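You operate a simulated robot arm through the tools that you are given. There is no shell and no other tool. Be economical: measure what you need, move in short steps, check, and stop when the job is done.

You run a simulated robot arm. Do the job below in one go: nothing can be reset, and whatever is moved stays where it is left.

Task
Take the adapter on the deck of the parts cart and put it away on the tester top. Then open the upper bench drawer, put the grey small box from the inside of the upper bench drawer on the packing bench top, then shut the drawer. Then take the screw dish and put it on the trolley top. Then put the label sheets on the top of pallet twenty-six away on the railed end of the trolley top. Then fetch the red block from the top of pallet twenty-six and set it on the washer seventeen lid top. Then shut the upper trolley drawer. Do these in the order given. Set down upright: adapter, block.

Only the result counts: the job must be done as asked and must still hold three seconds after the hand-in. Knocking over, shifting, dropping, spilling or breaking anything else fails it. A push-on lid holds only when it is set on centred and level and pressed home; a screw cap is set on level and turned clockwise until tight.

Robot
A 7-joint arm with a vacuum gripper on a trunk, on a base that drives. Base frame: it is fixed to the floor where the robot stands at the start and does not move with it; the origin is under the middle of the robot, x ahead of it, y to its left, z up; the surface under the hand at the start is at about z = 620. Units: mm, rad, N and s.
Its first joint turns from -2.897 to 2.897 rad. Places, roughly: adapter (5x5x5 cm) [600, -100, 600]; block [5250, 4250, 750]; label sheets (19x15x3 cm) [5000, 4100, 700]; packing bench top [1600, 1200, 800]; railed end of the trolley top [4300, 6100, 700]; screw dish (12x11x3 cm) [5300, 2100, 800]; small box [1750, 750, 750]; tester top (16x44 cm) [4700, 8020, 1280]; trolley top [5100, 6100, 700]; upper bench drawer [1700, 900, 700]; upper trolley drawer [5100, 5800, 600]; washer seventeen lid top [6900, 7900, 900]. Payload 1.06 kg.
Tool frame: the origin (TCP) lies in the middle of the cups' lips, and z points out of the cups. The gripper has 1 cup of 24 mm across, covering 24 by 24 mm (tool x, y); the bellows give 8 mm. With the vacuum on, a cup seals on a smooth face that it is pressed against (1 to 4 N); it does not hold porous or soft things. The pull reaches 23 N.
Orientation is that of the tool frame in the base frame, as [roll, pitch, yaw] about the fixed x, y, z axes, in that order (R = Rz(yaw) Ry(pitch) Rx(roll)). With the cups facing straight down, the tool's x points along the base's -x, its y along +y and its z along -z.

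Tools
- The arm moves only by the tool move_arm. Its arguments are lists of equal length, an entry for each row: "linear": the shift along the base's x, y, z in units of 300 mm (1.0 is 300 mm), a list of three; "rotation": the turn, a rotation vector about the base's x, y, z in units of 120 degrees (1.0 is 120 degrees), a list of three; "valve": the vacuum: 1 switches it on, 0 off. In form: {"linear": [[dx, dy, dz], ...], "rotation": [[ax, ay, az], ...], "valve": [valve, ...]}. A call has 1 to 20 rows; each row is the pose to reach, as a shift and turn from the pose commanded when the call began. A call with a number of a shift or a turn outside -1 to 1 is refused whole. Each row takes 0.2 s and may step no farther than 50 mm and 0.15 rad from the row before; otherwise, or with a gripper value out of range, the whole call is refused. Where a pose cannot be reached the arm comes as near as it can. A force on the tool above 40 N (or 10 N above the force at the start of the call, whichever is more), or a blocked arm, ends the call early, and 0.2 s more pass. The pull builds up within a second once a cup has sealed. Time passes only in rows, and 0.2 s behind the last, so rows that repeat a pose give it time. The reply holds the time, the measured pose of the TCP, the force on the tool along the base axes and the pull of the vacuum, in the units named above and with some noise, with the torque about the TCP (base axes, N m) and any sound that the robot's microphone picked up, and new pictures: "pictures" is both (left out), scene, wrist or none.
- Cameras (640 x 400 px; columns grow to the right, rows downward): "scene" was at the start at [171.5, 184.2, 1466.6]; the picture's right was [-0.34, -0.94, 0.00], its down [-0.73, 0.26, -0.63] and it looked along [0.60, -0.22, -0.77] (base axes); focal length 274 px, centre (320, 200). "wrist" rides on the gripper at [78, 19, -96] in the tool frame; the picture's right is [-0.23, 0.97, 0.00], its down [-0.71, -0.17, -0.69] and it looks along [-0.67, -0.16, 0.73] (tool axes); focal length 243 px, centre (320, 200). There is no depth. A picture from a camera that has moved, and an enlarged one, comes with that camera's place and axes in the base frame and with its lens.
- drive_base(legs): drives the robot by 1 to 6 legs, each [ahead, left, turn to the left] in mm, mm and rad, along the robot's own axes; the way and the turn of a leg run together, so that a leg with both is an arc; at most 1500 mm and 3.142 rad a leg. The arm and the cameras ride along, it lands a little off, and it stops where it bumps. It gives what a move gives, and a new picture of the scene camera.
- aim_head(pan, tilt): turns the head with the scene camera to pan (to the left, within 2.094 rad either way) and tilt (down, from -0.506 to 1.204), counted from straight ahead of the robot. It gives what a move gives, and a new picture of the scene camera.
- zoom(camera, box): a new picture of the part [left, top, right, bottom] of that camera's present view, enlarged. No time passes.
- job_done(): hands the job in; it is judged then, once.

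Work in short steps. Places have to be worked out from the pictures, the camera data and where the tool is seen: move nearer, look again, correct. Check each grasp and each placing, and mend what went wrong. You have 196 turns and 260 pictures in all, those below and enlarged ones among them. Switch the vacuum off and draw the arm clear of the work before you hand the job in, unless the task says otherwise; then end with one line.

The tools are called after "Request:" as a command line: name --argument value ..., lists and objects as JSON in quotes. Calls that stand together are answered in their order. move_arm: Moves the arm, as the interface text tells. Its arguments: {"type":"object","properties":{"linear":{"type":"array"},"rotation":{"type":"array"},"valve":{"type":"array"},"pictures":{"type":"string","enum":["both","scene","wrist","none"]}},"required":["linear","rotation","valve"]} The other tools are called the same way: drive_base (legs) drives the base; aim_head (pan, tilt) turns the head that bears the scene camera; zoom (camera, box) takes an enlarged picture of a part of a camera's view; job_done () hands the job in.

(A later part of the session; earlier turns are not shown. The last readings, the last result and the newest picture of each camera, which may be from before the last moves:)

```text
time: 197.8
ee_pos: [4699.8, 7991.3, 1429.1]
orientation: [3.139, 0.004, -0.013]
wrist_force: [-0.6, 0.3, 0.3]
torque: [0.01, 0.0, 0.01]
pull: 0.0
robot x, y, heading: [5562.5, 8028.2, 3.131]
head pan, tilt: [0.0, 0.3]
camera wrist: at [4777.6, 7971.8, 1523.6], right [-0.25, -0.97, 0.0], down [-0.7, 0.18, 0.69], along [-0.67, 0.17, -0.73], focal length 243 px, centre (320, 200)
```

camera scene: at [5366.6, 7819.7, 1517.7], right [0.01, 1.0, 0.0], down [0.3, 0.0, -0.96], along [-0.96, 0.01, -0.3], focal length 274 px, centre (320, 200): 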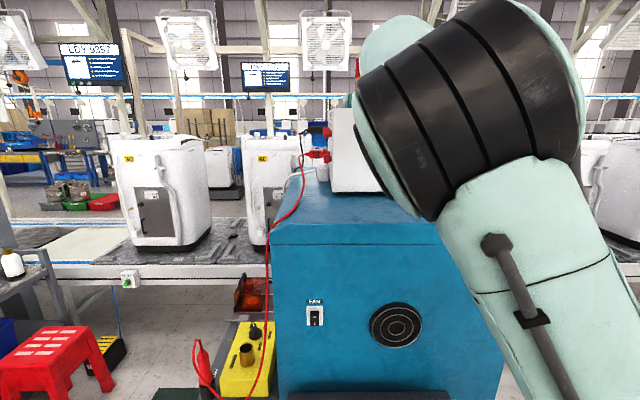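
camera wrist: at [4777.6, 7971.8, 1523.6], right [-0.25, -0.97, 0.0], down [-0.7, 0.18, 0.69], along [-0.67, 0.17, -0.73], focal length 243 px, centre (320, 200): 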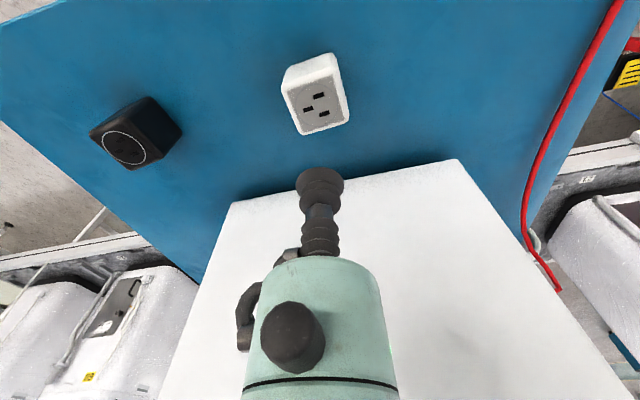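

The adapter stands upright on the tester. I retract the arm.

Request:
move_arm --linear '[[0.15, 0.02, 0], [0.3, 0.04, 0], [0.45, 0.06, 0], [0.6, 0.08, 0], [0.75, 0.1, 0], [0.9, 0.12, 0], [1.0, 0.14, 0]]' --rotation '[[0, 0, 0], [0, 0, 0], [0, 0, 0], [0, 0, 0], [0, 0, 0], [0, 0, 0], [0, 0, 0]]' --valve '[0, 0, 0, 0, 0, 0, 0]' --pictures "scene"

Request:
move_arm --linear '[[0.15, 0.02, -0.05], [0.3, 0.04, -0.1], [0.37, 0.06, -0.25], [0.37, 0.08, -0.4], [0.37, 0.1, -0.55], [0.37, 0.12, -0.7], [0.37, 0.14, -0.85], [0.37, 0.14, -1.0]]' --rotation '[[0, 0, 0], [0, 0, 0], [0, 0, 0], [0, 0, 0], [0, 0, 0], [0, 0, 0], [0, 0, 0], [0, 0, 0]]' --valve '[0, 0, 0, 0, 0, 0, 0, 0]' --pictures "none"

```text
time: 199.4
ee_pos: [4999.3, 8031.6, 1427.0]
orientation: [3.14, 0.002, -0.013]
wrist_force: [-0.8, -0.3, -0.5]
torque: [0.01, -0.01, -0.01]
pull: 0.1
robot x, y, heading: [5561.1, 8030.3, 3.128]
head pan, tilt: [0.0, 0.3]
camera scene: at [5365.5, 7819.9, 1517.6], right [0.01, 1.0, 0.0], down [0.3, 0.0, -0.96], along [-0.96, 0.01, -0.3], focal length 274 px, centre (320, 200)
```

scene: 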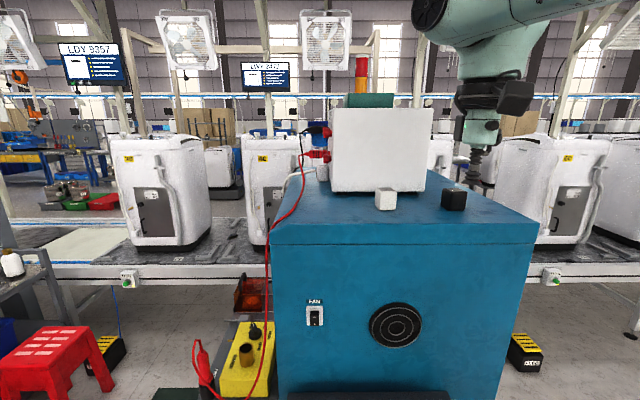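

```text
time: 201.4
ee_pos: [5200.8, 7941.9, 1122.9]
orientation: [3.067, 0.001, 0.838]
wrist_force: [-1.1, 1.0, -0.9]
torque: [-0.01, -0.02, 0.01]
pull: 0.1
robot x, y, heading: [5559.7, 8028.9, 3.13]
head pan, tilt: [0.0, 0.3]
stopped in row 8: the arm was blocked; the commanded pose is now the measured one
```

The arm was blocked near its body and turned oddly. I look before continuing.

Request:
aim_head --pan 0.0 --tilt 0.6

```text
time: 202.2
ee_pos: [5200.1, 7941.8, 1124.0]
orientation: [3.07, -0.002, 0.839]
wrist_force: [0.5, 0.2, 0.3]
torque: [-0.01, 0.02, -0.02]
pull: 0.1
robot x, y, heading: [5561.8, 8024.5, 3.125]
head pan, tilt: [0.0, 0.6]
camera scene: at [5368.9, 7819.3, 1495.2], right [0.0, 1.0, 0.0], down [0.52, 0.0, -0.86], along [-0.86, 0.0, -0.52], focal length 274 px, centre (320, 200)
```

scene: 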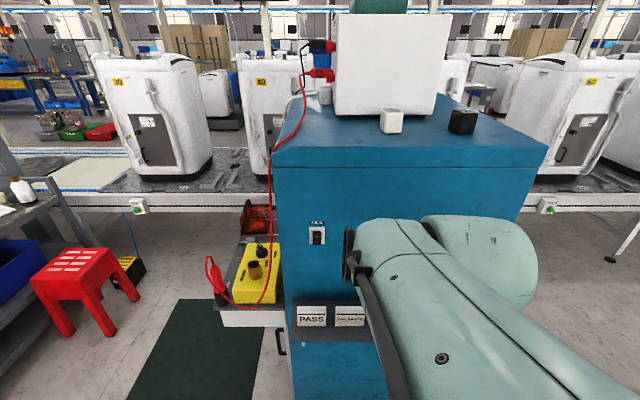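

The elbow folded toward the tester side. I back the base off 450 mm first, then straighten the arm.

Request:
drive_base --legs '[[-450, 0, 0]]'

Request:
move_arm --linear '[[-0.1, 0.0, 0.05], [-0.2, 0.02, 0.1], [-0.3, 0.06, 0.1], [-0.4, 0.12, 0.1], [-0.45, 0.2, 0.1], [-0.45, 0.3, 0.1], [-0.45, 0.33, 0.1]]' --rotation '[[0, 0, -0.065], [0, 0, -0.13], [0, 0, -0.195], [0, 0, -0.26], [0, 0, -0.325], [0, 0, -0.39], [0, 0, -0.405]]' --valve '[0, 0, 0, 0, 0, 0, 0]' --pictures "both"

```text
time: 205.0
ee_pos: [5651.4, 7934.8, 1123.7]
orientation: [3.069, 0.001, 0.848]
wrist_force: [-0.2, 0.0, 0.0]
torque: [-0.01, 0.0, -0.02]
pull: 0.1
robot x, y, heading: [6016.5, 8021.3, 3.136]
head pan, tilt: [0.0, 0.6]
camera scene: at [5820.8, 7813.4, 1495.5], right [-0.01, 1.0, 0.0], down [0.52, 0.01, -0.86], along [-0.86, -0.01, -0.52], focal length 274 px, centre (320, 200)
```

scene: 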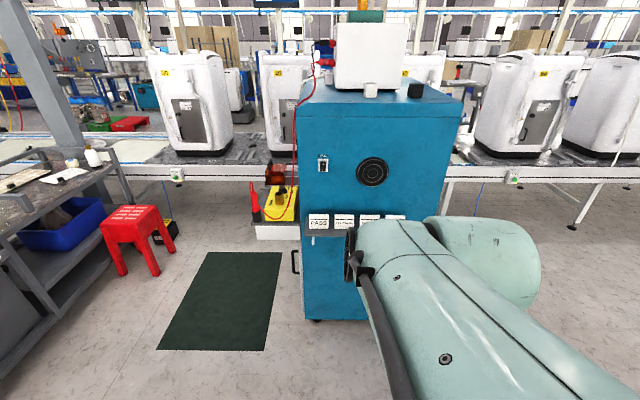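

```text
time: 205.4
ee_pos: [5690.8, 7920.7, 1135.1]
orientation: [2.855, -0.006, 0.967]
wrist_force: [0.1, 0.0, 0.2]
torque: [0.01, 0.0, -0.01]
pull: 0.2
robot x, y, heading: [6009.9, 8025.2, 3.13]
head pan, tilt: [0.0, 0.6]
stopped in row 2: the arm was blocked; the commanded pose is now the measured one
camera scene: at [5820.5, 7813.2, 1495.1], right [-0.01, 1.0, 0.0], down [0.52, 0.01, -0.86], along [-0.86, -0.01, -0.52], focal length 274 px, centre (320, 200)
camera wrist: at [5726.2, 7989.5, 1232.1], right [0.63, -0.73, 0.27], down [-0.7, -0.38, 0.6], along [-0.33, -0.57, -0.75], focal length 243 px, centre (320, 200)
```

scene: 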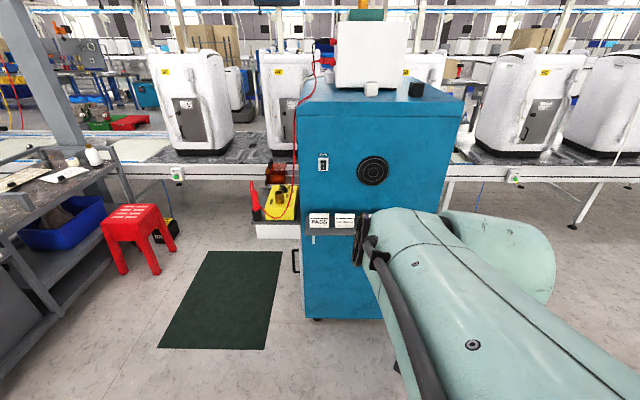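
wrist: 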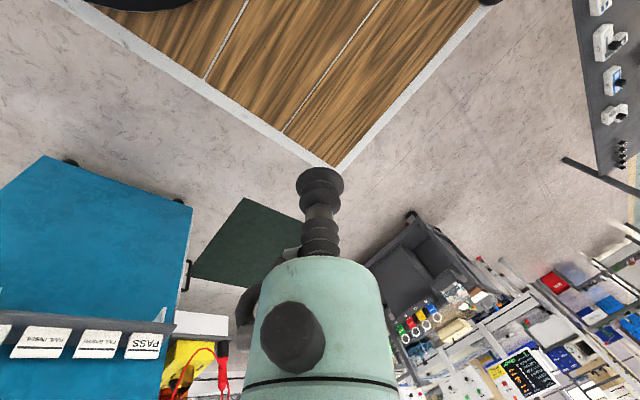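

I try reversing the way it came: straight up first, then outward.

Request:
move_arm --linear '[[0.0, 0.0, 0.1], [0, 0, 0.2], [-0.05, 0.03, 0.35], [-0.1, 0.06, 0.5], [-0.15, 0.1, 0.65]]' --rotation '[[0, 0, 0], [0, 0, 0], [0, 0, 0], [0, 0, 0], [0, 0, 0]]' --valve '[0, 0, 0, 0, 0]' --pictures "scene"

```text
time: 206.6
ee_pos: [5639.5, 7947.8, 1334.4]
orientation: [2.865, -0.001, 0.969]
wrist_force: [-0.2, -0.5, 0.1]
torque: [0.0, -0.02, -0.01]
pull: 0.1
robot x, y, heading: [6009.6, 8022.4, 3.139]
head pan, tilt: [0.0, 0.6]
camera scene: at [5822.3, 7814.7, 1490.2], right [0.01, 1.0, 0.0], down [0.56, 0.0, -0.83], along [-0.83, 0.0, -0.56], focal length 274 px, centre (320, 200)
```

scene: 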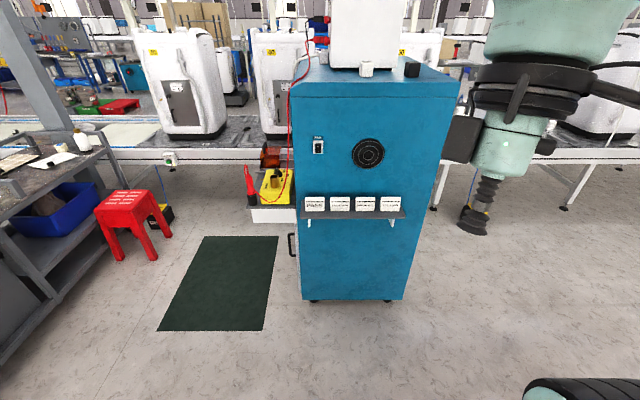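

Good, the arm is freed. I straighten the tool orientation while moving outward.

Request:
move_arm --linear '[[-0.06, 0.04, 0], [-0.12, 0.08, 0], [-0.18, 0.12, 0], [-0.24, 0.16, 0], [-0.3, 0.2, 0], [-0.36, 0.24, 0], [-0.42, 0.28, 0], [-0.45, 0.3, 0]]' --rotation '[[0.0152, 0.008, -0.0574], [0.0304, 0.016, -0.1148], [0.0456, 0.024, -0.172], [0.0608, 0.032, -0.2295], [0.076, 0.04, -0.287], [0.0912, 0.048, -0.344], [0.1064, 0.056, -0.4016], [0.1216, 0.064, -0.459]]' --valve '[0, 0, 0, 0, 0, 0, 0, 0]' --pictures "scene"

```text
time: 208.4
ee_pos: [5506.6, 8037.3, 1332.2]
orientation: [-3.141, 0.0, 0.001]
wrist_force: [0.5, -0.2, -0.3]
torque: [-0.01, 0.01, -0.01]
pull: 0.0
robot x, y, heading: [6012.9, 8028.0, 3.14]
head pan, tilt: [0.0, 0.6]
camera scene: at [5822.3, 7815.0, 1490.2], right [0.01, 1.0, 0.0], down [0.56, 0.0, -0.83], along [-0.83, 0.0, -0.56], focal length 274 px, centre (320, 200)
```

scene: 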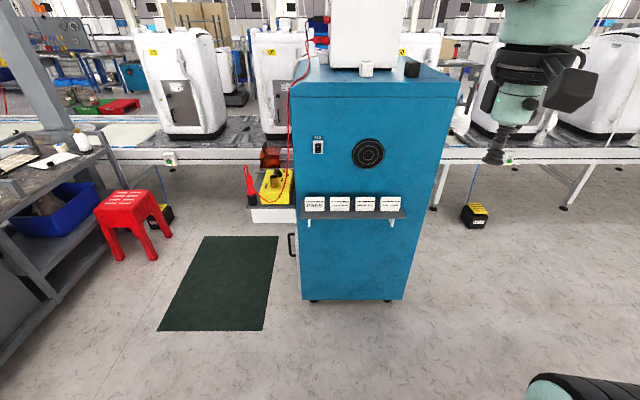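

The arm is clear now. I drive back the same way: turn toward -y, go between table and trolley, then into the teal lane.

Request:
drive_base --legs '[[0, 0, 1.571], [1400, 0, 0], [1400, 0, 0], [1300, 0, 0]]'

Request:
aim_head --pan -1.0 --tilt 0.5

```text
time: 232.0
ee_pos: [5947.0, 3393.1, 1331.9]
orientation: [3.141, -0.001, 1.566]
wrist_force: [-0.2, 0.2, -0.3]
torque: [0.0, -0.01, -0.02]
pull: 0.0
robot x, y, heading: [5964.5, 3902.5, -1.583]
head pan, tilt: [0.0, 0.6]
camera scene: at [6171.3, 3708.7, 1490.2], right [-1.0, 0.01, 0.0], down [0.01, 0.56, -0.83], along [-0.01, -0.82, -0.56], focal length 274 px, centre (320, 200)
```

scene: 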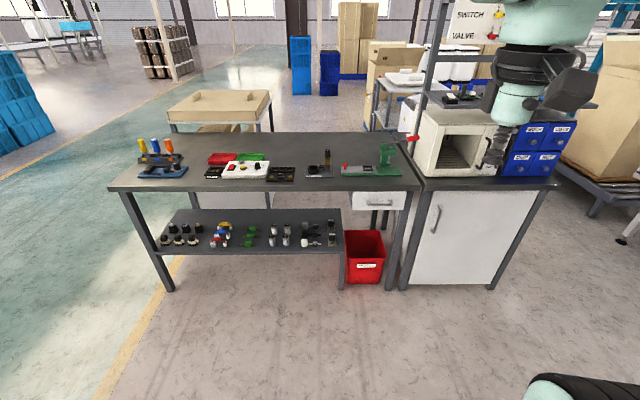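

```text
time: 233.3
ee_pos: [5947.7, 3392.9, 1332.1]
orientation: [3.14, -0.001, 1.568]
wrist_force: [1.0, -0.5, -0.4]
torque: [0.03, 0.0, 0.0]
pull: 0.0
robot x, y, heading: [5963.5, 3899.7, -1.578]
head pan, tilt: [-1.0, 0.499]
camera scene: at [6095.2, 3748.7, 1499.3], right [-0.53, 0.85, 0.0], down [0.41, 0.26, -0.88], along [-0.74, -0.47, -0.48], focal length 274 px, centre (320, 200)
```

scene: 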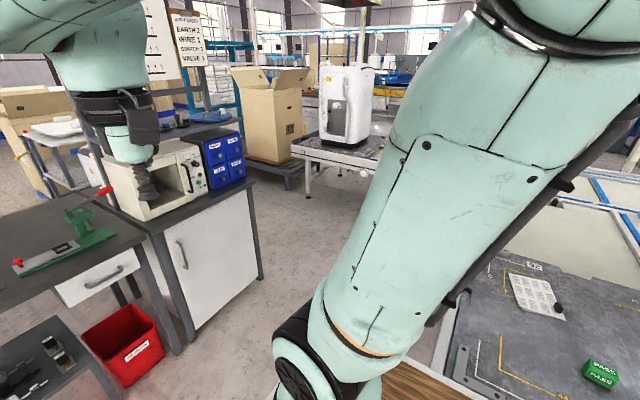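

There is a direct passage west between the dark bench (y<2560) and the conveyor (y>3700). I take it, then look south down the aisle.

Request:
drive_base --legs '[[660, 0, 0], [0, 0, -1.562], [780, 60, 0], [780, 0, 0]]'

Request:
aim_head --pan 1.0 --tilt 0.5

Request:
aim_head --pan 0.0 --tilt 0.5

```text
time: 248.3
ee_pos: [3890.9, 3200.2, 1332.0]
orientation: [-3.141, -0.003, 0.002]
wrist_force: [0.0, -1.1, 0.1]
torque: [0.01, -0.02, 0.01]
pull: 0.1
robot x, y, heading: [4398.8, 3186.8, 3.14]
head pan, tilt: [-1.0, 0.499]
camera scene: at [4246.8, 3055.8, 1499.3], right [0.84, 0.54, 0.0], down [0.26, -0.4, -0.88], along [-0.47, 0.74, -0.48], focal length 274 px, centre (320, 200)
```

scene: 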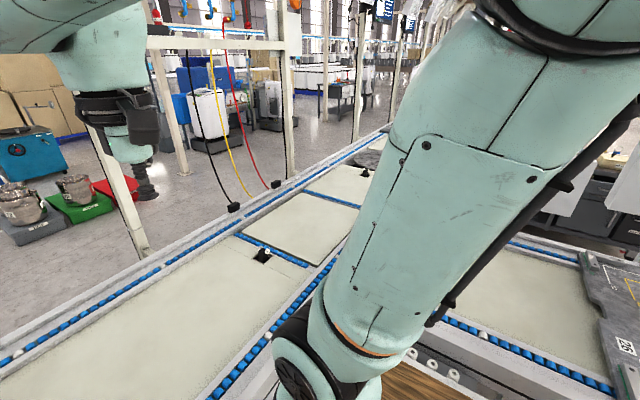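

```text
time: 250.3
ee_pos: [3890.9, 3200.4, 1332.7]
orientation: [-3.14, -0.002, 0.005]
wrist_force: [0.6, 0.3, 0.1]
torque: [-0.03, -0.01, 0.0]
pull: 0.0
robot x, y, heading: [4393.9, 3186.9, 3.14]
head pan, tilt: [1.0, 0.499]
camera scene: at [4246.5, 2902.7, 1499.3], right [-0.84, 0.54, 0.0], down [0.26, 0.4, -0.88], along [-0.48, -0.74, -0.48], focal length 274 px, centre (320, 200)
```

scene: 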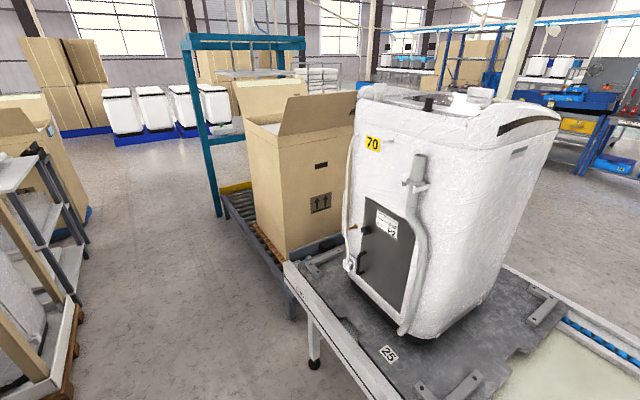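

```text
time: 251.5
ee_pos: [3890.3, 3200.7, 1332.3]
orientation: [-3.141, -0.001, 0.004]
wrist_force: [-0.4, -0.4, 0.2]
torque: [-0.02, 0.01, 0.01]
pull: 0.0
robot x, y, heading: [4397.2, 3186.7, 3.139]
head pan, tilt: [0.0, 0.499]
camera scene: at [4204.9, 2979.2, 1499.3], right [0.0, 1.0, 0.0], down [0.48, 0.0, -0.88], along [-0.88, 0.0, -0.48], focal length 274 px, centre (320, 200)
```

scene: 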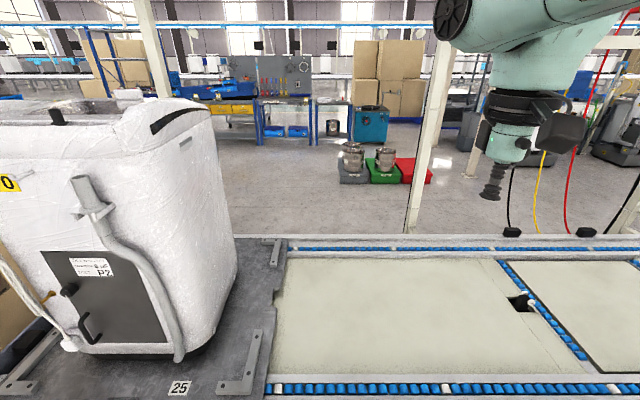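

The route is clear. I make room to turn, then drive south down the aisle to y of about -1300.

Request:
drive_base --legs '[[0, 250, 0], [-100, 0, 0], [0, 0, 1.571], [900, -140, 0], [1500, 0, 0]]'

Request:
drive_base --legs '[[1500, 0, 0], [350, 0, 0]]'

```text
time: 269.3
ee_pos: [4294.9, 34.3, 1331.5]
orientation: [3.141, -0.002, 1.554]
wrist_force: [-0.1, 0.2, 0.1]
torque: [0.0, -0.01, -0.01]
pull: 0.0
robot x, y, heading: [4321.0, 541.2, -1.596]
head pan, tilt: [0.0, 0.499]
camera scene: at [4522.0, 345.1, 1499.3], right [-1.0, 0.02, 0.0], down [0.01, 0.48, -0.88], along [-0.02, -0.88, -0.48], focal length 274 px, centre (320, 200)
```

scene: 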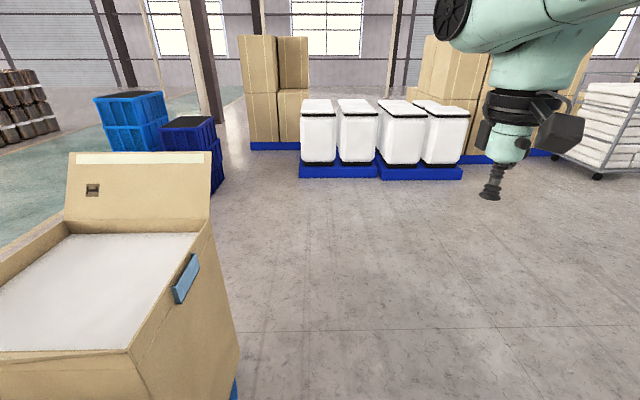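

```text
time: 278.7
ee_pos: [4259.9, -1822.4, 1331.6]
orientation: [3.141, -0.001, 1.559]
wrist_force: [-0.1, -0.3, 0.7]
torque: [-0.02, 0.02, 0.02]
pull: 0.0
robot x, y, heading: [4282.6, -1318.1, -1.594]
head pan, tilt: [0.0, 0.499]
camera scene: at [4486.3, -1511.6, 1499.3], right [-1.0, 0.02, 0.0], down [0.01, 0.48, -0.88], along [-0.02, -0.88, -0.48], focal length 274 px, centre (320, 200)
```

scene: 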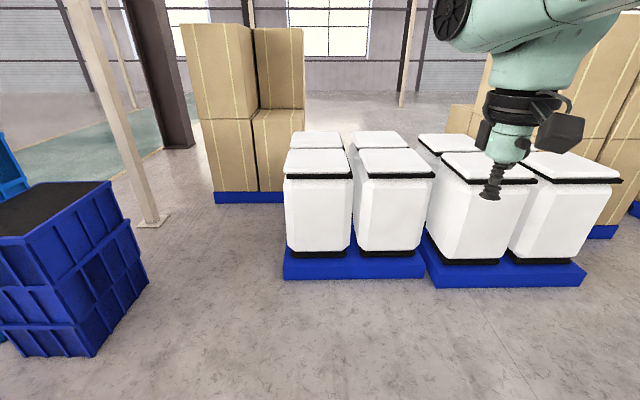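

I strafe to x of about 2500, turn to face +y and enter the aisle beside the bench drawers.

Request:
drive_base --legs '[[0, -900, 0.023], [0, -880, 0], [0, 0, -3.141]]'

Request:
aim_head --pan 0.3 --tilt 0.45

```text
time: 295.0
ee_pos: [2523.6, -805.2, 1332.3]
orientation: [3.141, -0.002, -1.574]
wrist_force: [1.1, 0.4, -0.3]
torque: [0.0, 0.03, 0.01]
pull: 0.1
robot x, y, heading: [2504.9, -1310.8, 1.559]
head pan, tilt: [0.0, 0.499]
camera scene: at [2298.9, -1118.5, 1499.3], right [1.0, -0.01, 0.0], down [-0.01, -0.48, -0.88], along [0.01, 0.88, -0.48], focal length 274 px, centre (320, 200)
```

scene: 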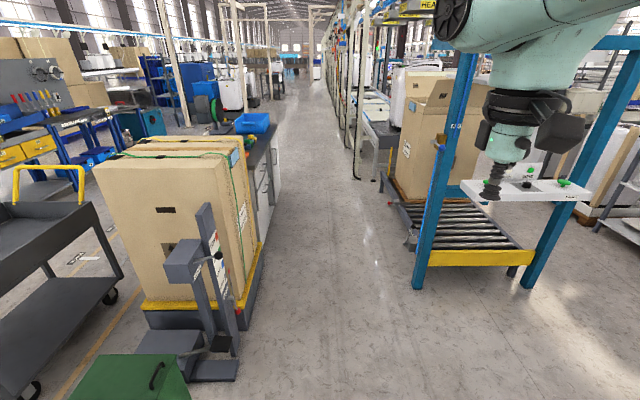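

```text
time: 295.8
ee_pos: [2524.4, -805.9, 1333.4]
orientation: [-3.141, -0.001, -1.574]
wrist_force: [0.2, 1.3, -0.4]
torque: [-0.01, 0.02, -0.01]
pull: 0.1
robot x, y, heading: [2510.7, -1314.6, 1.559]
head pan, tilt: [0.3, 0.45]
camera scene: at [2271.8, -1121.4, 1503.8], right [0.96, 0.28, 0.0], down [0.12, -0.42, -0.9], along [-0.26, 0.86, -0.44], focal length 274 px, centre (320, 200)
```

scene: 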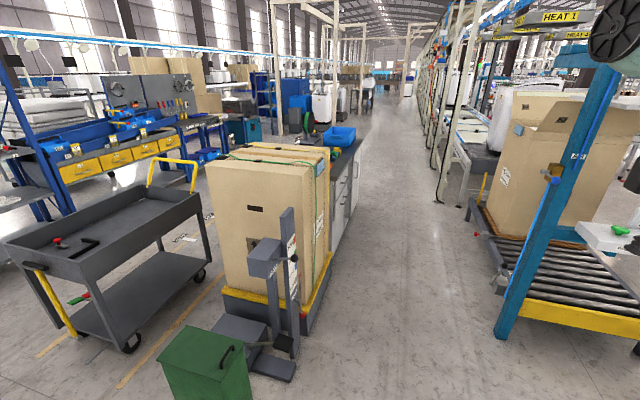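

The aisle is clear. I drive in to y of about 650 at x 2510.

Request:
drive_base --legs '[[1000, 0, 0.012], [950, 10, 0]]'

Request:
aim_head --pan 1.2 --tilt 0.7

```text
time: 305.6
ee_pos: [2501.8, 1147.4, 1332.0]
orientation: [-3.14, -0.002, -1.56]
wrist_force: [-0.3, -0.4, -0.2]
torque: [-0.04, 0.01, -0.01]
pull: 0.1
robot x, y, heading: [2492.3, 639.1, 1.579]
head pan, tilt: [0.3, 0.45]
camera scene: at [2255.3, 827.2, 1503.8], right [0.95, 0.3, 0.0], down [0.13, -0.42, -0.9], along [-0.27, 0.86, -0.44], focal length 274 px, centre (320, 200)
```

scene: 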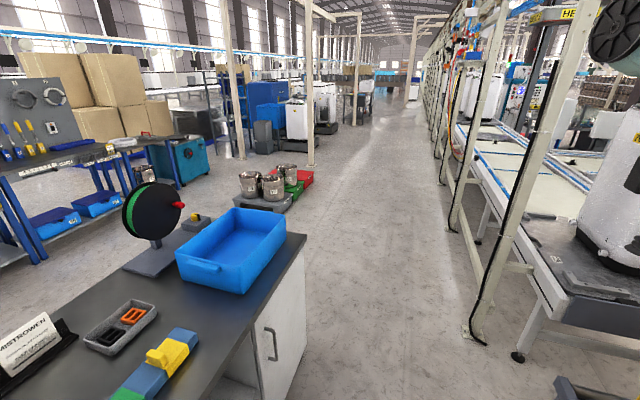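

```text
time: 306.8
ee_pos: [2503.1, 1147.0, 1331.9]
orientation: [3.141, -0.001, -1.559]
wrist_force: [-0.8, -0.3, -0.2]
torque: [0.03, -0.04, 0.05]
pull: 0.1
robot x, y, heading: [2495.1, 640.1, 1.58]
head pan, tilt: [1.201, 0.7]
camera scene: at [2203.6, 769.8, 1481.6], right [0.36, 0.93, 0.0], down [0.6, -0.23, -0.77], along [-0.71, 0.27, -0.64], focal length 274 px, centre (320, 200)
```

scene: 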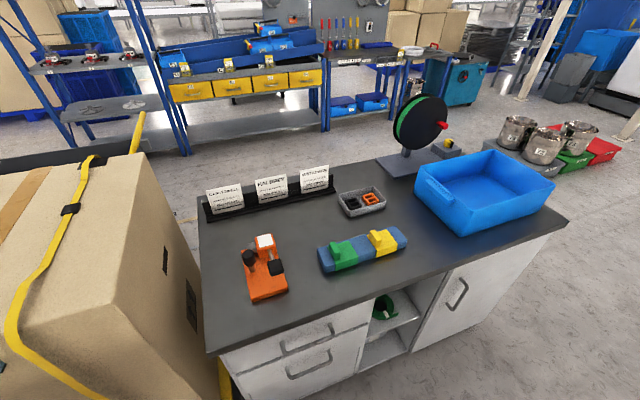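

Bench top front edge is at x of about 1872. I zoom in on the drawers.

Request:
zoom --camera "scene" --box '[190, 280, 440, 400]'

Request:
aim_head --pan 1.5 --tilt 1.1

```text
2.56 times, centred on (315, 340) of scene
camera zoom: at [2203.6, 769.8, 1481.6], right [0.36, 0.93, 0.0], down [0.6, -0.23, -0.77], along [-0.71, 0.27, -0.64], focal length 701 px, centre (333, -158)
```

zoom: 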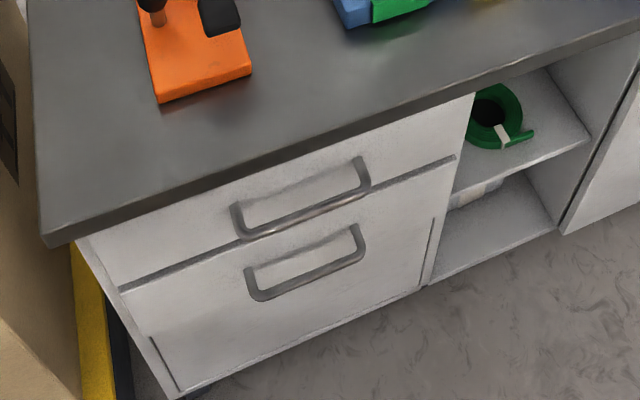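

```text
time: 307.6
ee_pos: [2501.4, 1146.3, 1331.7]
orientation: [3.14, -0.001, -1.559]
wrist_force: [0.3, -0.1, 0.0]
torque: [0.0, 0.01, -0.01]
pull: 0.0
robot x, y, heading: [2492.2, 636.7, 1.58]
head pan, tilt: [1.499, 1.1]
camera scene: at [2219.9, 743.7, 1451.6], right [0.07, 1.0, 0.0], down [0.89, -0.06, -0.45], along [-0.45, 0.03, -0.89], focal length 274 px, centre (320, 200)
```

scene: 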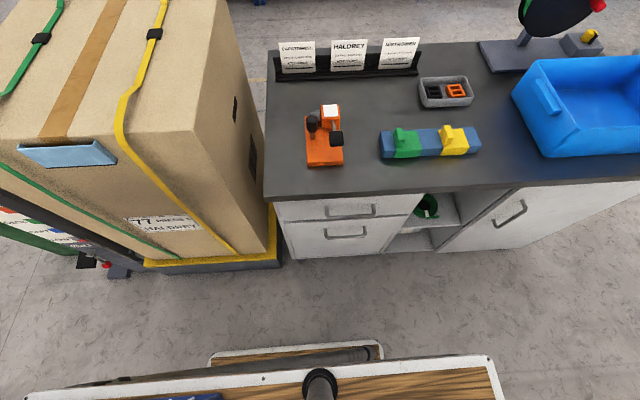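

The drawers face +x: the upper drawer spans y of about 640 to 1090. I swing the arm to the left so that it faces the bench.

Request:
move_arm --linear '[[-0.15, 0.0, 0], [-0.3, -0.01, 0], [-0.45, -0.03, 0], [-0.6, -0.07, 0], [-0.75, -0.13, 0], [-0.88, -0.2, 0]]' --rotation '[[0, 0, 0.068], [0, 0, 0.136], [0, 0, 0.204], [0, 0, 0.272], [0, 0, 0.34], [0, 0, 0.408]]' --valve '[0, 0, 0, 0, 0, 0]' --pictures "none"

Request:
move_arm --linear '[[-0.12, -0.09, 0], [-0.24, -0.18, 0], [-0.36, -0.27, 0], [-0.48, -0.36, 0], [-0.6, -0.45, 0], [-0.63, -0.52, 0]]' --rotation '[[0, 0, 0.056], [0, 0, 0.112], [0, 0, 0.168], [0, 0, 0.224], [0, 0, 0.28], [0, 0, 0.337]]' --valve '[0, 0, 0, 0, 0, 0]' --pictures "both"

```text
time: 309.0
ee_pos: [2236.2, 1086.4, 1331.9]
orientation: [-3.141, 0.001, -0.703]
wrist_force: [0.5, 0.5, 0.2]
torque: [0.01, -0.01, -0.01]
pull: 0.0
robot x, y, heading: [2491.4, 640.7, 1.573]
head pan, tilt: [1.499, 1.1]
```

```text
time: 310.4
ee_pos: [2047.7, 930.6, 1330.6]
orientation: [3.141, -0.001, 0.003]
wrist_force: [-0.2, -0.3, 0.2]
torque: [0.03, 0.03, 0.0]
pull: 0.1
robot x, y, heading: [2488.8, 639.1, 1.58]
head pan, tilt: [1.499, 1.1]
camera scene: at [2220.2, 743.8, 1451.6], right [0.07, 1.0, 0.0], down [0.89, -0.06, -0.45], along [-0.45, 0.03, -0.89], focal length 274 px, centre (320, 200)
camera wrist: at [2126.1, 912.1, 1426.8], right [-0.23, -0.97, 0.0], down [-0.71, 0.17, 0.68], along [-0.67, 0.16, -0.73], focal length 243 px, centre (320, 200)
```

scene: 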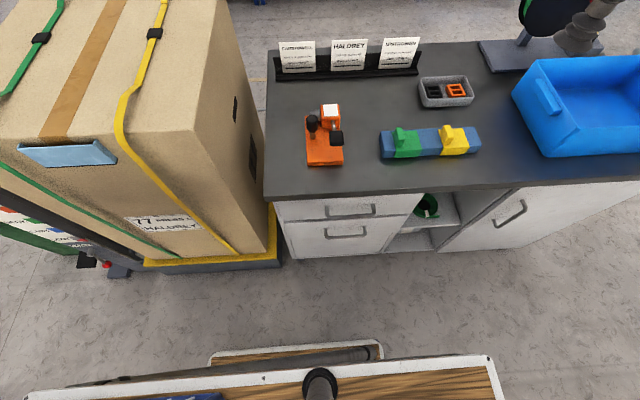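
wrist: 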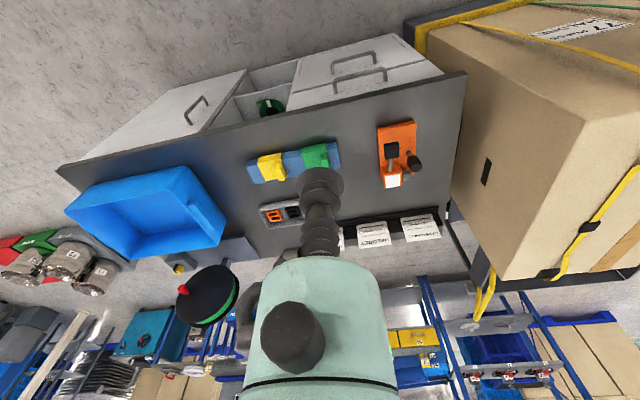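

Request:
zoom --camera "wrist" --box '[270, 20, 470, 145]'

Request:
zoom --camera "scene" --box '[260, 170, 460, 270]'

```text
3.20 times, centred on (370, 82) of wrist
camera zoom: at [2126.1, 912.1, 1426.8], right [-0.23, -0.97, 0.0], down [-0.71, 0.17, 0.68], along [-0.67, 0.16, -0.73], focal length 776 px, centre (160, 576)
```

zoom: 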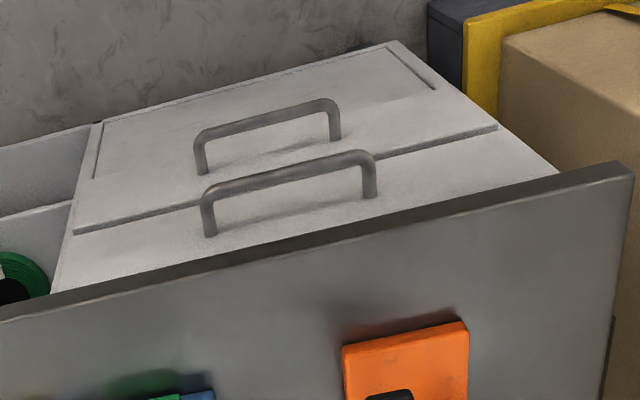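

```text
3.20 times, centred on (360, 220) of scene
camera zoom: at [2220.2, 743.8, 1451.6], right [0.07, 1.0, 0.0], down [0.89, -0.06, -0.45], along [-0.45, 0.03, -0.89], focal length 876 px, centre (192, 136)
```

zoom: 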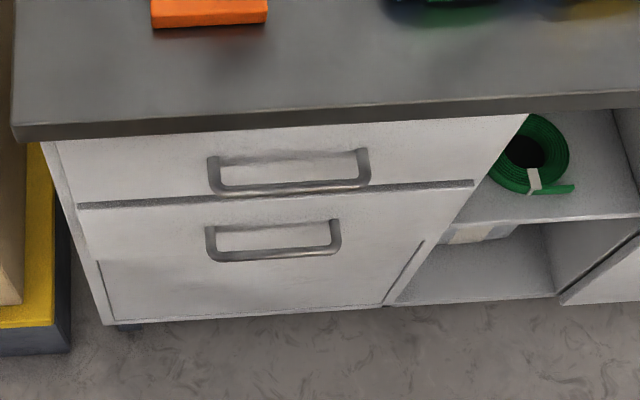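

The upper handle is at (1906, 788–924, 719) and the drawer front is at x of about 1870. I lower the arm and tilt the tool to face -x in steps.

Request:
move_arm --linear '[[0, -0.02, -0.1], [0, -0.04, -0.2], [0, -0.06, -0.3], [0, -0.08, -0.4], [0, -0.1, -0.5], [0, -0.12, -0.6], [0, -0.14, -0.7], [0, -0.16, -0.8], [0, -0.18, -0.9], [0, -0.2, -0.95], [0, -0.2, -1.0]]' --rotation '[[0, 0.068, 0], [0, 0.136, 0], [0, 0.204, 0], [0, 0.272, 0], [0, 0.34, 0], [0, 0.408, 0], [0, 0.476, 0], [0, 0.544, 0], [0, 0.612, 0], [0, 0.68, 0], [0, 0.75, 0]]' --valve '[0, 0, 0, 0, 0, 0, 0, 0, 0, 0, 0]' --pictures "both"

```text
time: 312.6
ee_pos: [2037.2, 860.4, 1151.5]
orientation: [1.232, 1.495, -1.89]
wrist_force: [-0.1, -0.2, -0.2]
torque: [0.01, -0.03, -0.01]
pull: 0.0
out of reach, approached as far as the arm can: row 5, 6
robot x, y, heading: [2494.3, 637.0, 1.58]
head pan, tilt: [1.499, 1.1]
stopped in row 11: the arm was blocked; the commanded pose is now the measured one
camera scene: at [2218.4, 733.2, 1453.1], right [-0.1, 1.0, 0.0], down [0.88, 0.09, -0.48], along [-0.47, -0.05, -0.88], focal length 274 px, centre (320, 200)
camera wrist: at [2131.7, 838.3, 1071.7], right [0.02, -0.95, 0.3], down [0.7, 0.23, 0.68], along [-0.72, 0.2, 0.67], focal length 243 px, centre (320, 200)
```

scene: 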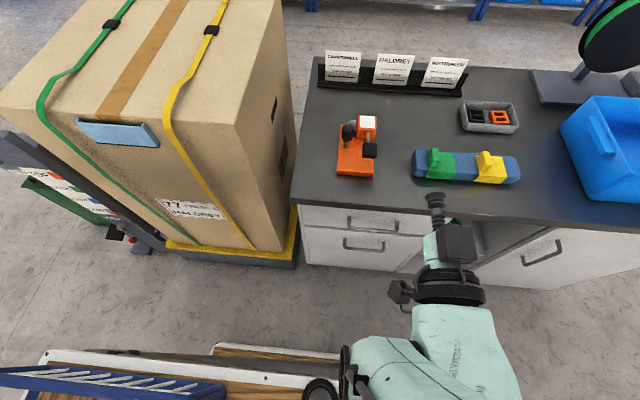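
wrist: 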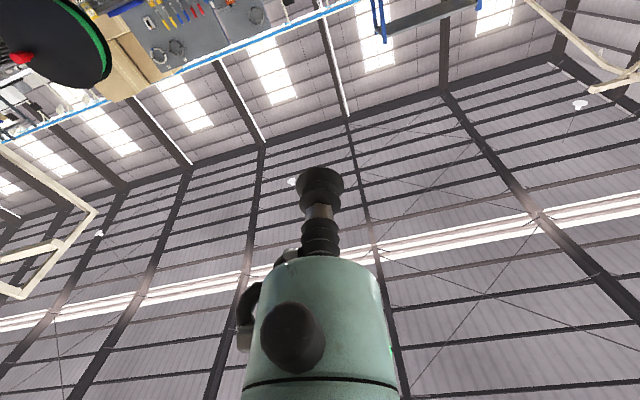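

The arm touches the head mast on the left side, so the drawer needs to be on the robot's right. I undo the tilt and swing back to the front.

Request:
move_arm --linear '[[-0.05, 0.02, 0.05], [-0.1, 0.05, 0.1], [-0.1, 0.1, 0.17], [-0.1, 0.15, 0.24], [-0.1, 0.2, 0.31], [-0.1, 0.2, 0.38], [-0.1, 0.2, 0.45], [-0.1, 0.2, 0.52], [-0.1, 0.2, 0.59], [-0.1, 0.2, 0.6], [-0.1, 0.2, 0.6]]' --rotation '[[0, -0.065, 0], [0, -0.13, 0], [0, -0.195, 0], [0, -0.26, 0], [0, -0.325, 0], [0, -0.39, 0], [0, -0.455, 0], [0, -0.52, 0], [0, -0.585, 0], [0, -0.65, 0], [0, -0.7, 0]]' --valve '[0, 0, 0, 0, 0, 0, 0, 0, 0, 0, 0]' --pictures "scene"

```text
time: 315.0
ee_pos: [2008.9, 921.8, 1328.4]
orientation: [3.118, 0.12, -0.068]
wrist_force: [0.5, 0.1, -0.3]
torque: [0.02, 0.0, 0.04]
pull: 0.0
robot x, y, heading: [2496.5, 642.5, 1.577]
head pan, tilt: [1.499, 1.1]
camera scene: at [2220.4, 743.7, 1451.6], right [0.07, 1.0, 0.0], down [0.89, -0.06, -0.45], along [-0.45, 0.03, -0.89], focal length 274 px, centre (320, 200)
```

scene: 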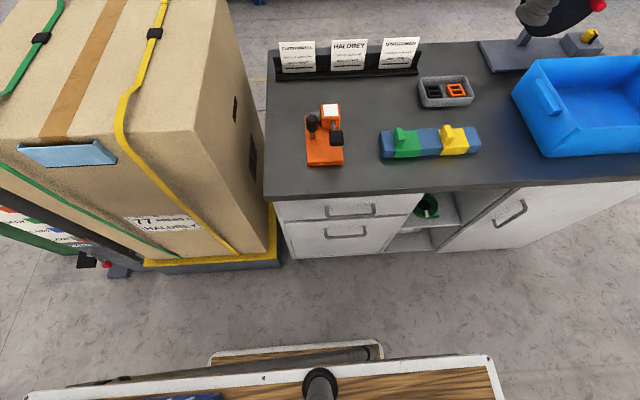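

Request:
move_arm --linear '[[0.04, 0.03, 0], [0.13, 0.06, 0], [0.25, 0.15, 0], [0.37, 0.24, 0], [0.49, 0.33, 0], [0.61, 0.42, 0], [0.73, 0.51, 0], [0.86, 0.58, 0], [0.99, 0.63, 0]]' --rotation '[[0.011, -0.057, 0.03], [0.011, -0.057, -0.03], [0.011, -0.057, -0.09], [0.011, -0.057, -0.15], [0.011, -0.057, -0.21], [0.011, -0.057, -0.27], [0.011, -0.057, -0.33], [0.011, -0.057, -0.39], [0.011, -0.057, -0.45]]' --valve '[0, 0, 0, 0, 0, 0, 0, 0, 0]' --pictures "none"

```text
time: 317.0
ee_pos: [2306.0, 1111.2, 1326.9]
orientation: [-3.087, 0.031, -1.009]
wrist_force: [0.3, 0.9, -0.3]
torque: [0.01, -0.05, -0.04]
pull: 0.0
robot x, y, heading: [2492.8, 642.3, 1.576]
head pan, tilt: [1.499, 1.1]
```

Request:
move_arm --linear '[[0.16, 0.02, 0], [0.32, 0.04, 0], [0.48, 0.06, 0], [0.63, 0.08, 0]]' --rotation '[[-0.01, 0.005, -0.067], [-0.02, 0.01, -0.134], [-0.026, 0.014, -0.2], [-0.026, 0.014, -0.268]]' --valve '[0, 0, 0, 0]' --pictures "none"

Request:
drive_base --legs '[[-1000, 0, 0], [-950, 0, 0], [0, 0, 3.141], [-1300, 0, 0], [-1250, 0, 0]]'

```text
time: 318.0
ee_pos: [2493.2, 1133.9, 1328.9]
orientation: [-3.132, -0.009, -1.569]
wrist_force: [0.5, 0.0, -0.1]
torque: [-0.01, 0.02, -0.01]
pull: 0.0
robot x, y, heading: [2489.7, 643.5, 1.579]
head pan, tilt: [1.499, 1.1]
```

```text
time: 347.2
ee_pos: [2455.3, 734.6, 1327.5]
orientation: [-3.132, -0.011, 1.606]
wrist_force: [0.3, 0.0, -0.1]
torque: [-0.02, -0.01, -0.02]
pull: 0.0
robot x, y, heading: [2439.0, 1230.4, -1.533]
head pan, tilt: [1.499, 1.1]
camera scene: at [2715.6, 1135.1, 1451.6], right [-0.04, -1.0, 0.0], down [-0.89, 0.03, -0.45], along [0.45, -0.02, -0.89], focal length 274 px, centre (320, 200)
```

scene: 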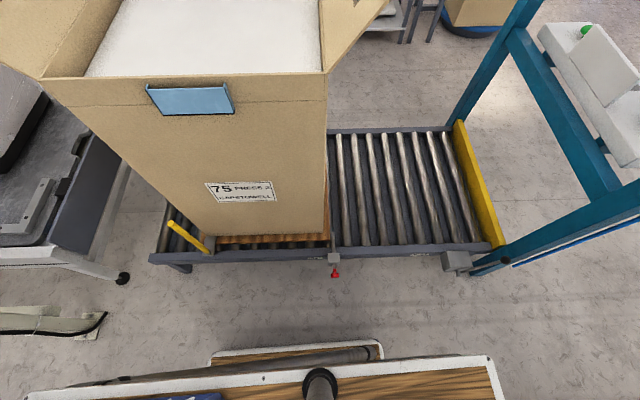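

The robot now has the bench on its right. I make a small correction and aim the head right.

Request:
drive_base --legs '[[0, 70, -0.038]]'

Request:
aim_head --pan -1.0 --tilt 0.75

```text
time: 348.2
ee_pos: [2505.9, 736.0, 1328.2]
orientation: [-3.131, -0.01, 1.567]
wrist_force: [-0.3, 0.9, -0.6]
torque: [0.01, -0.02, -0.01]
pull: 0.1
robot x, y, heading: [2508.8, 1230.2, -1.572]
head pan, tilt: [1.499, 1.1]
camera scene: at [2782.2, 1125.8, 1451.6], right [-0.07, -1.0, 0.0], down [-0.89, 0.07, -0.45], along [0.45, -0.03, -0.89], focal length 274 px, centre (320, 200)
```

scene: 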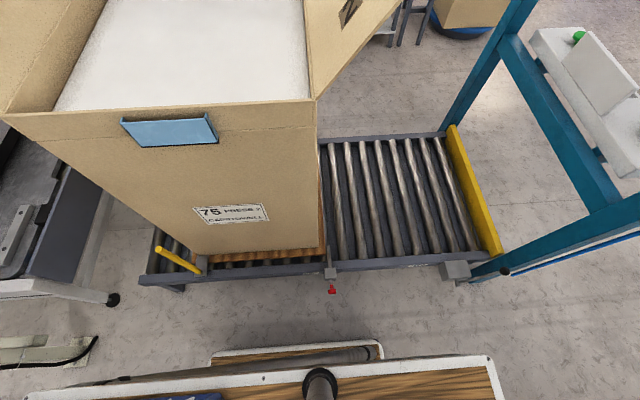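

```text
time: 350.5
ee_pos: [2505.9, 736.9, 1328.0]
orientation: [-3.131, -0.011, 1.567]
wrist_force: [0.4, -1.0, -0.1]
torque: [0.0, 0.02, 0.01]
pull: 0.1
robot x, y, heading: [2511.4, 1231.8, -1.575]
head pan, tilt: [-1.0, 0.75]
camera scene: at [2649.3, 1085.7, 1477.3], right [-0.54, 0.84, 0.0], down [0.57, 0.37, -0.73], along [-0.62, -0.39, -0.68], focal length 274 px, centre (320, 200)
```

scene: 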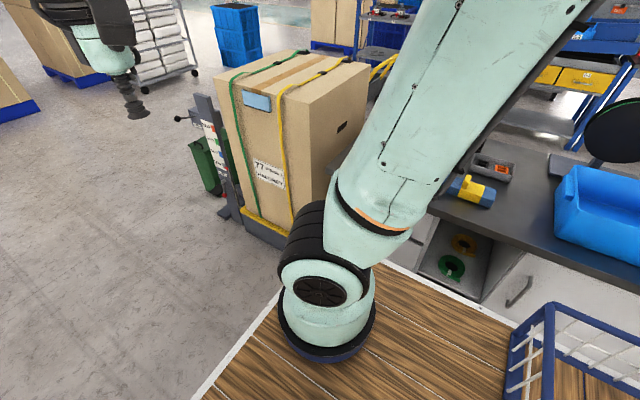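

The deck height works out to about z 890, so the arm should reach down in front of the base rather than over its side. I back up 220 mm so the drawer lies ahead-right.

Request:
drive_base --legs '[[-220, 0, 0]]'

Request:
move_arm --linear '[[-0.13, -0.01, 0], [-0.26, -0.02, 0], [-0.39, -0.04, 0], [-0.52, -0.06, 0], [-0.65, -0.08, 0], [-0.78, -0.1, 0], [-0.9, -0.12, 0], [-1.0, -0.14, 0]]' --rotation '[[0.0, 0.0, -0.068], [-0.0, 0, -0.136], [0, 0, -0.204], [0, 0, -0.272], [0, 0, -0.34], [0, 0, -0.408], [0, 0, -0.476], [0, 0, -0.544]]' --valve '[0, 0, 0, 0, 0, 0, 0, 0]' --pictures "none"

```text
time: 352.2
ee_pos: [2505.4, 956.2, 1328.1]
orientation: [-3.132, -0.011, 1.565]
wrist_force: [0.1, -0.8, -0.2]
torque: [-0.03, 0.0, -0.01]
pull: 0.1
robot x, y, heading: [2511.5, 1447.6, -1.577]
head pan, tilt: [-1.0, 0.75]
camera scene: at [2649.7, 1305.6, 1477.3], right [-0.54, 0.84, 0.0], down [0.57, 0.37, -0.73], along [-0.62, -0.39, -0.68], focal length 274 px, centre (320, 200)
```

scene: 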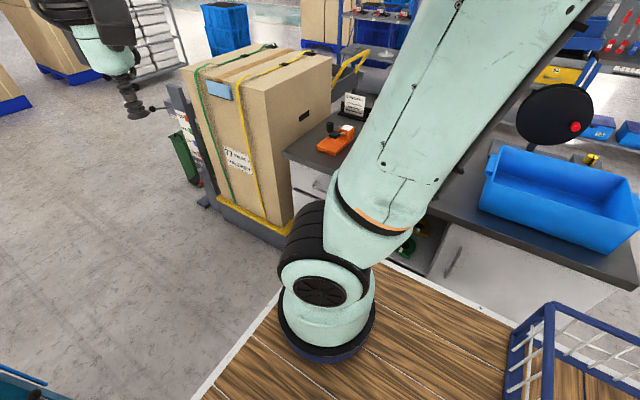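

```text
time: 354.0
ee_pos: [2206.5, 915.2, 1326.9]
orientation: [-3.13, -0.01, 0.426]
wrist_force: [0.0, 0.4, 0.2]
torque: [0.01, 0.03, 0.02]
pull: 0.0
robot x, y, heading: [2509.3, 1448.0, -1.573]
head pan, tilt: [-1.0, 0.75]
```

Request:
move_arm --linear '[[-0.05, -0.05, -0.1], [-0.1, -0.1, -0.2], [-0.15, -0.13, -0.3], [-0.15, -0.14, -0.45], [-0.15, -0.15, -0.6], [-0.15, -0.15, -0.75], [-0.15, -0.15, -0.9]]' --rotation '[[0.0, 0.0, -0.068], [0, 0, -0.136], [0, 0, -0.203], [0, 0, -0.203], [0, 0, -0.203], [0, 0, -0.203], [0, 0, -0.203]]' --valve '[0, 0, 0, 0, 0, 0, 0]' --pictures "none"

Request:
move_arm --linear '[[0, 0, -0.05], [0, 0, -0.1], [0, 0, -0.15], [0, 0, -0.2], [0, 0, -0.25], [0, 0, -0.3], [0, 0, -0.35], [0, 0, -0.4], [0, 0, -0.45], [0, 0, -0.5], [0, 0, -0.5]]' --rotation '[[0, 0.068, 0], [0, 0.136, 0], [0, 0.204, 0], [0, 0.272, 0], [0, 0.34, 0], [0, 0.408, 0], [0, 0.476, 0], [0, 0.544, 0], [0, 0.612, 0], [0, 0.68, 0], [0, 0.745, 0]]' --valve '[0, 0, 0, 0, 0, 0, 0, 0, 0, 0, 0]' --pictures "both"

```text
time: 355.6
ee_pos: [2161.1, 871.3, 1057.3]
orientation: [-3.132, -0.01, 0.002]
wrist_force: [-0.4, 0.7, 0.4]
torque: [-0.01, 0.03, 0.02]
pull: 0.0
robot x, y, heading: [2511.0, 1454.1, -1.571]
head pan, tilt: [-1.0, 0.75]
```

```text
time: 358.0
ee_pos: [2160.5, 865.8, 919.2]
orientation: [-3.141, 1.495, -0.013]
wrist_force: [-0.6, 0.5, 0.5]
torque: [0.01, -0.02, -0.03]
pull: 0.1
out of reach, approached as far as the arm can: row 11
robot x, y, heading: [2512.7, 1448.6, -1.568]
head pan, tilt: [-1.0, 0.75]
camera scene: at [2649.7, 1305.4, 1477.3], right [-0.54, 0.84, 0.0], down [0.57, 0.37, -0.73], along [-0.62, -0.39, -0.68], focal length 274 px, centre (320, 200)
camera wrist: at [2262.2, 846.1, 847.4], right [-0.03, -0.97, 0.23], down [0.63, 0.16, 0.76], along [-0.77, 0.17, 0.61], focal length 243 px, centre (320, 200)
```

scene: 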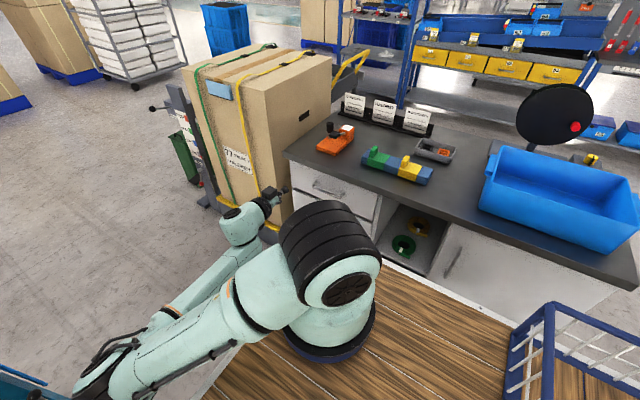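
wrist: 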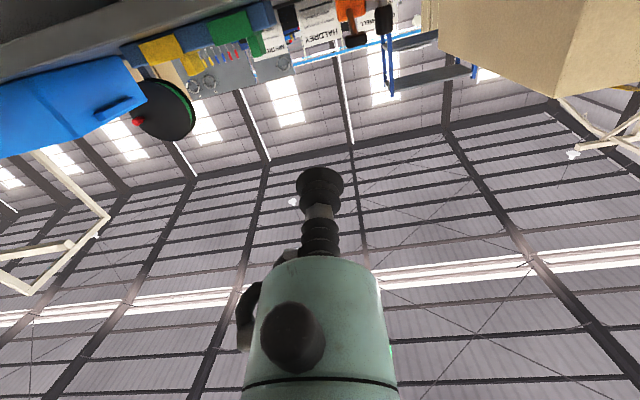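

The pose works and the scene view is good. I lower to drawer-front height below the handle.

Request:
move_arm --linear '[[-0.08, -0.02, -0.12], [-0.16, -0.03, -0.24], [-0.24, -0.03, -0.36], [-0.32, -0.03, -0.48], [-0.4, -0.03, -0.6], [-0.48, -0.03, -0.72], [-0.56, -0.03, -0.84]]' --rotation '[[0, 0.01, 0], [0, 0.02, 0], [0, 0.03, 0], [0, 0.035, 0], [0, 0.035, 0], [0, 0.035, 0], [0, 0.035, 0]]' --valve '[0, 0, 0, 0, 0, 0, 0]' --pictures "both"

```text
time: 359.6
ee_pos: [2011.1, 750.9, 696.4]
orientation: [-2.045, 1.538, 1.015]
wrist_force: [-0.1, -0.4, 0.2]
torque: [-0.02, -0.01, -0.09]
pull: 0.2
out of reach, approached as far as the arm can: row 1, 2, 3, 4, 5, 6, 7
robot x, y, heading: [2514.7, 1448.6, -1.573]
head pan, tilt: [-1.0, 0.75]
camera scene: at [2650.7, 1305.8, 1477.3], right [-0.54, 0.84, 0.0], down [0.57, 0.37, -0.73], along [-0.62, -0.39, -0.68], focal length 274 px, centre (320, 200)
camera wrist: at [2106.7, 726.0, 619.7], right [-0.08, -0.98, 0.2], down [0.68, 0.1, 0.72], along [-0.73, 0.2, 0.66], focal length 243 px, centre (320, 200)
```

scene: 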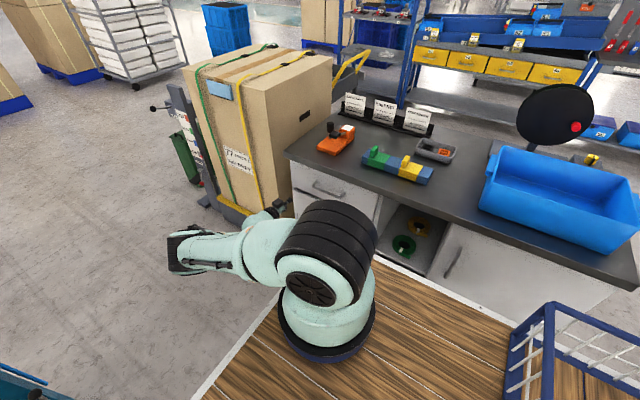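
wrist: 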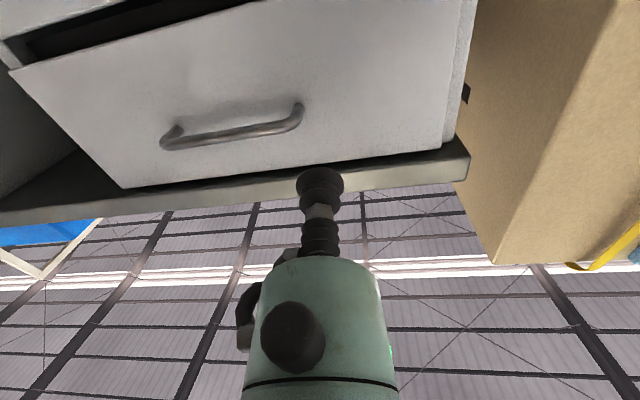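

Nearly there; the arm prefers more distance. I go to (1900, 850, 665) in front of the drawer, correcting yaw.

Request:
move_arm --linear '[[-0.06, 0.06, -0.02], [-0.12, 0.12, -0.04], [-0.18, 0.18, -0.06], [-0.25, 0.24, -0.08], [-0.3, 0.3, -0.1], [-0.36, 0.33, -0.1]]' --rotation '[[0, 0, 0.01], [0, 0, 0.02], [0, 0, 0.03], [0, 0, 0.04], [0, 0, 0.04], [0, 0, 0.04]]' --valve '[0, 0, 0, 0, 0, 0]' --pictures "wrist"

```text
time: 361.0
ee_pos: [1908.6, 864.3, 616.0]
orientation: [-1.914, 1.362, 1.175]
wrist_force: [0.2, -1.0, 0.8]
torque: [-0.01, 0.01, -0.07]
pull: 0.1
out of reach, approached as far as the arm can: row 1, 2, 3, 4, 5, 6
robot x, y, heading: [2510.4, 1450.9, -1.572]
head pan, tilt: [-1.0, 0.75]
camera wrist: at [2008.2, 855.7, 541.0], right [-0.06, -1.0, 0.04], down [0.63, -0.01, 0.77], along [-0.77, 0.07, 0.63], focal length 243 px, centre (320, 200)
```

wrist: 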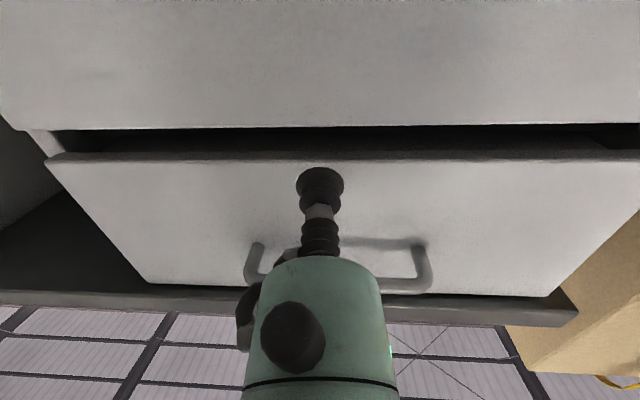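

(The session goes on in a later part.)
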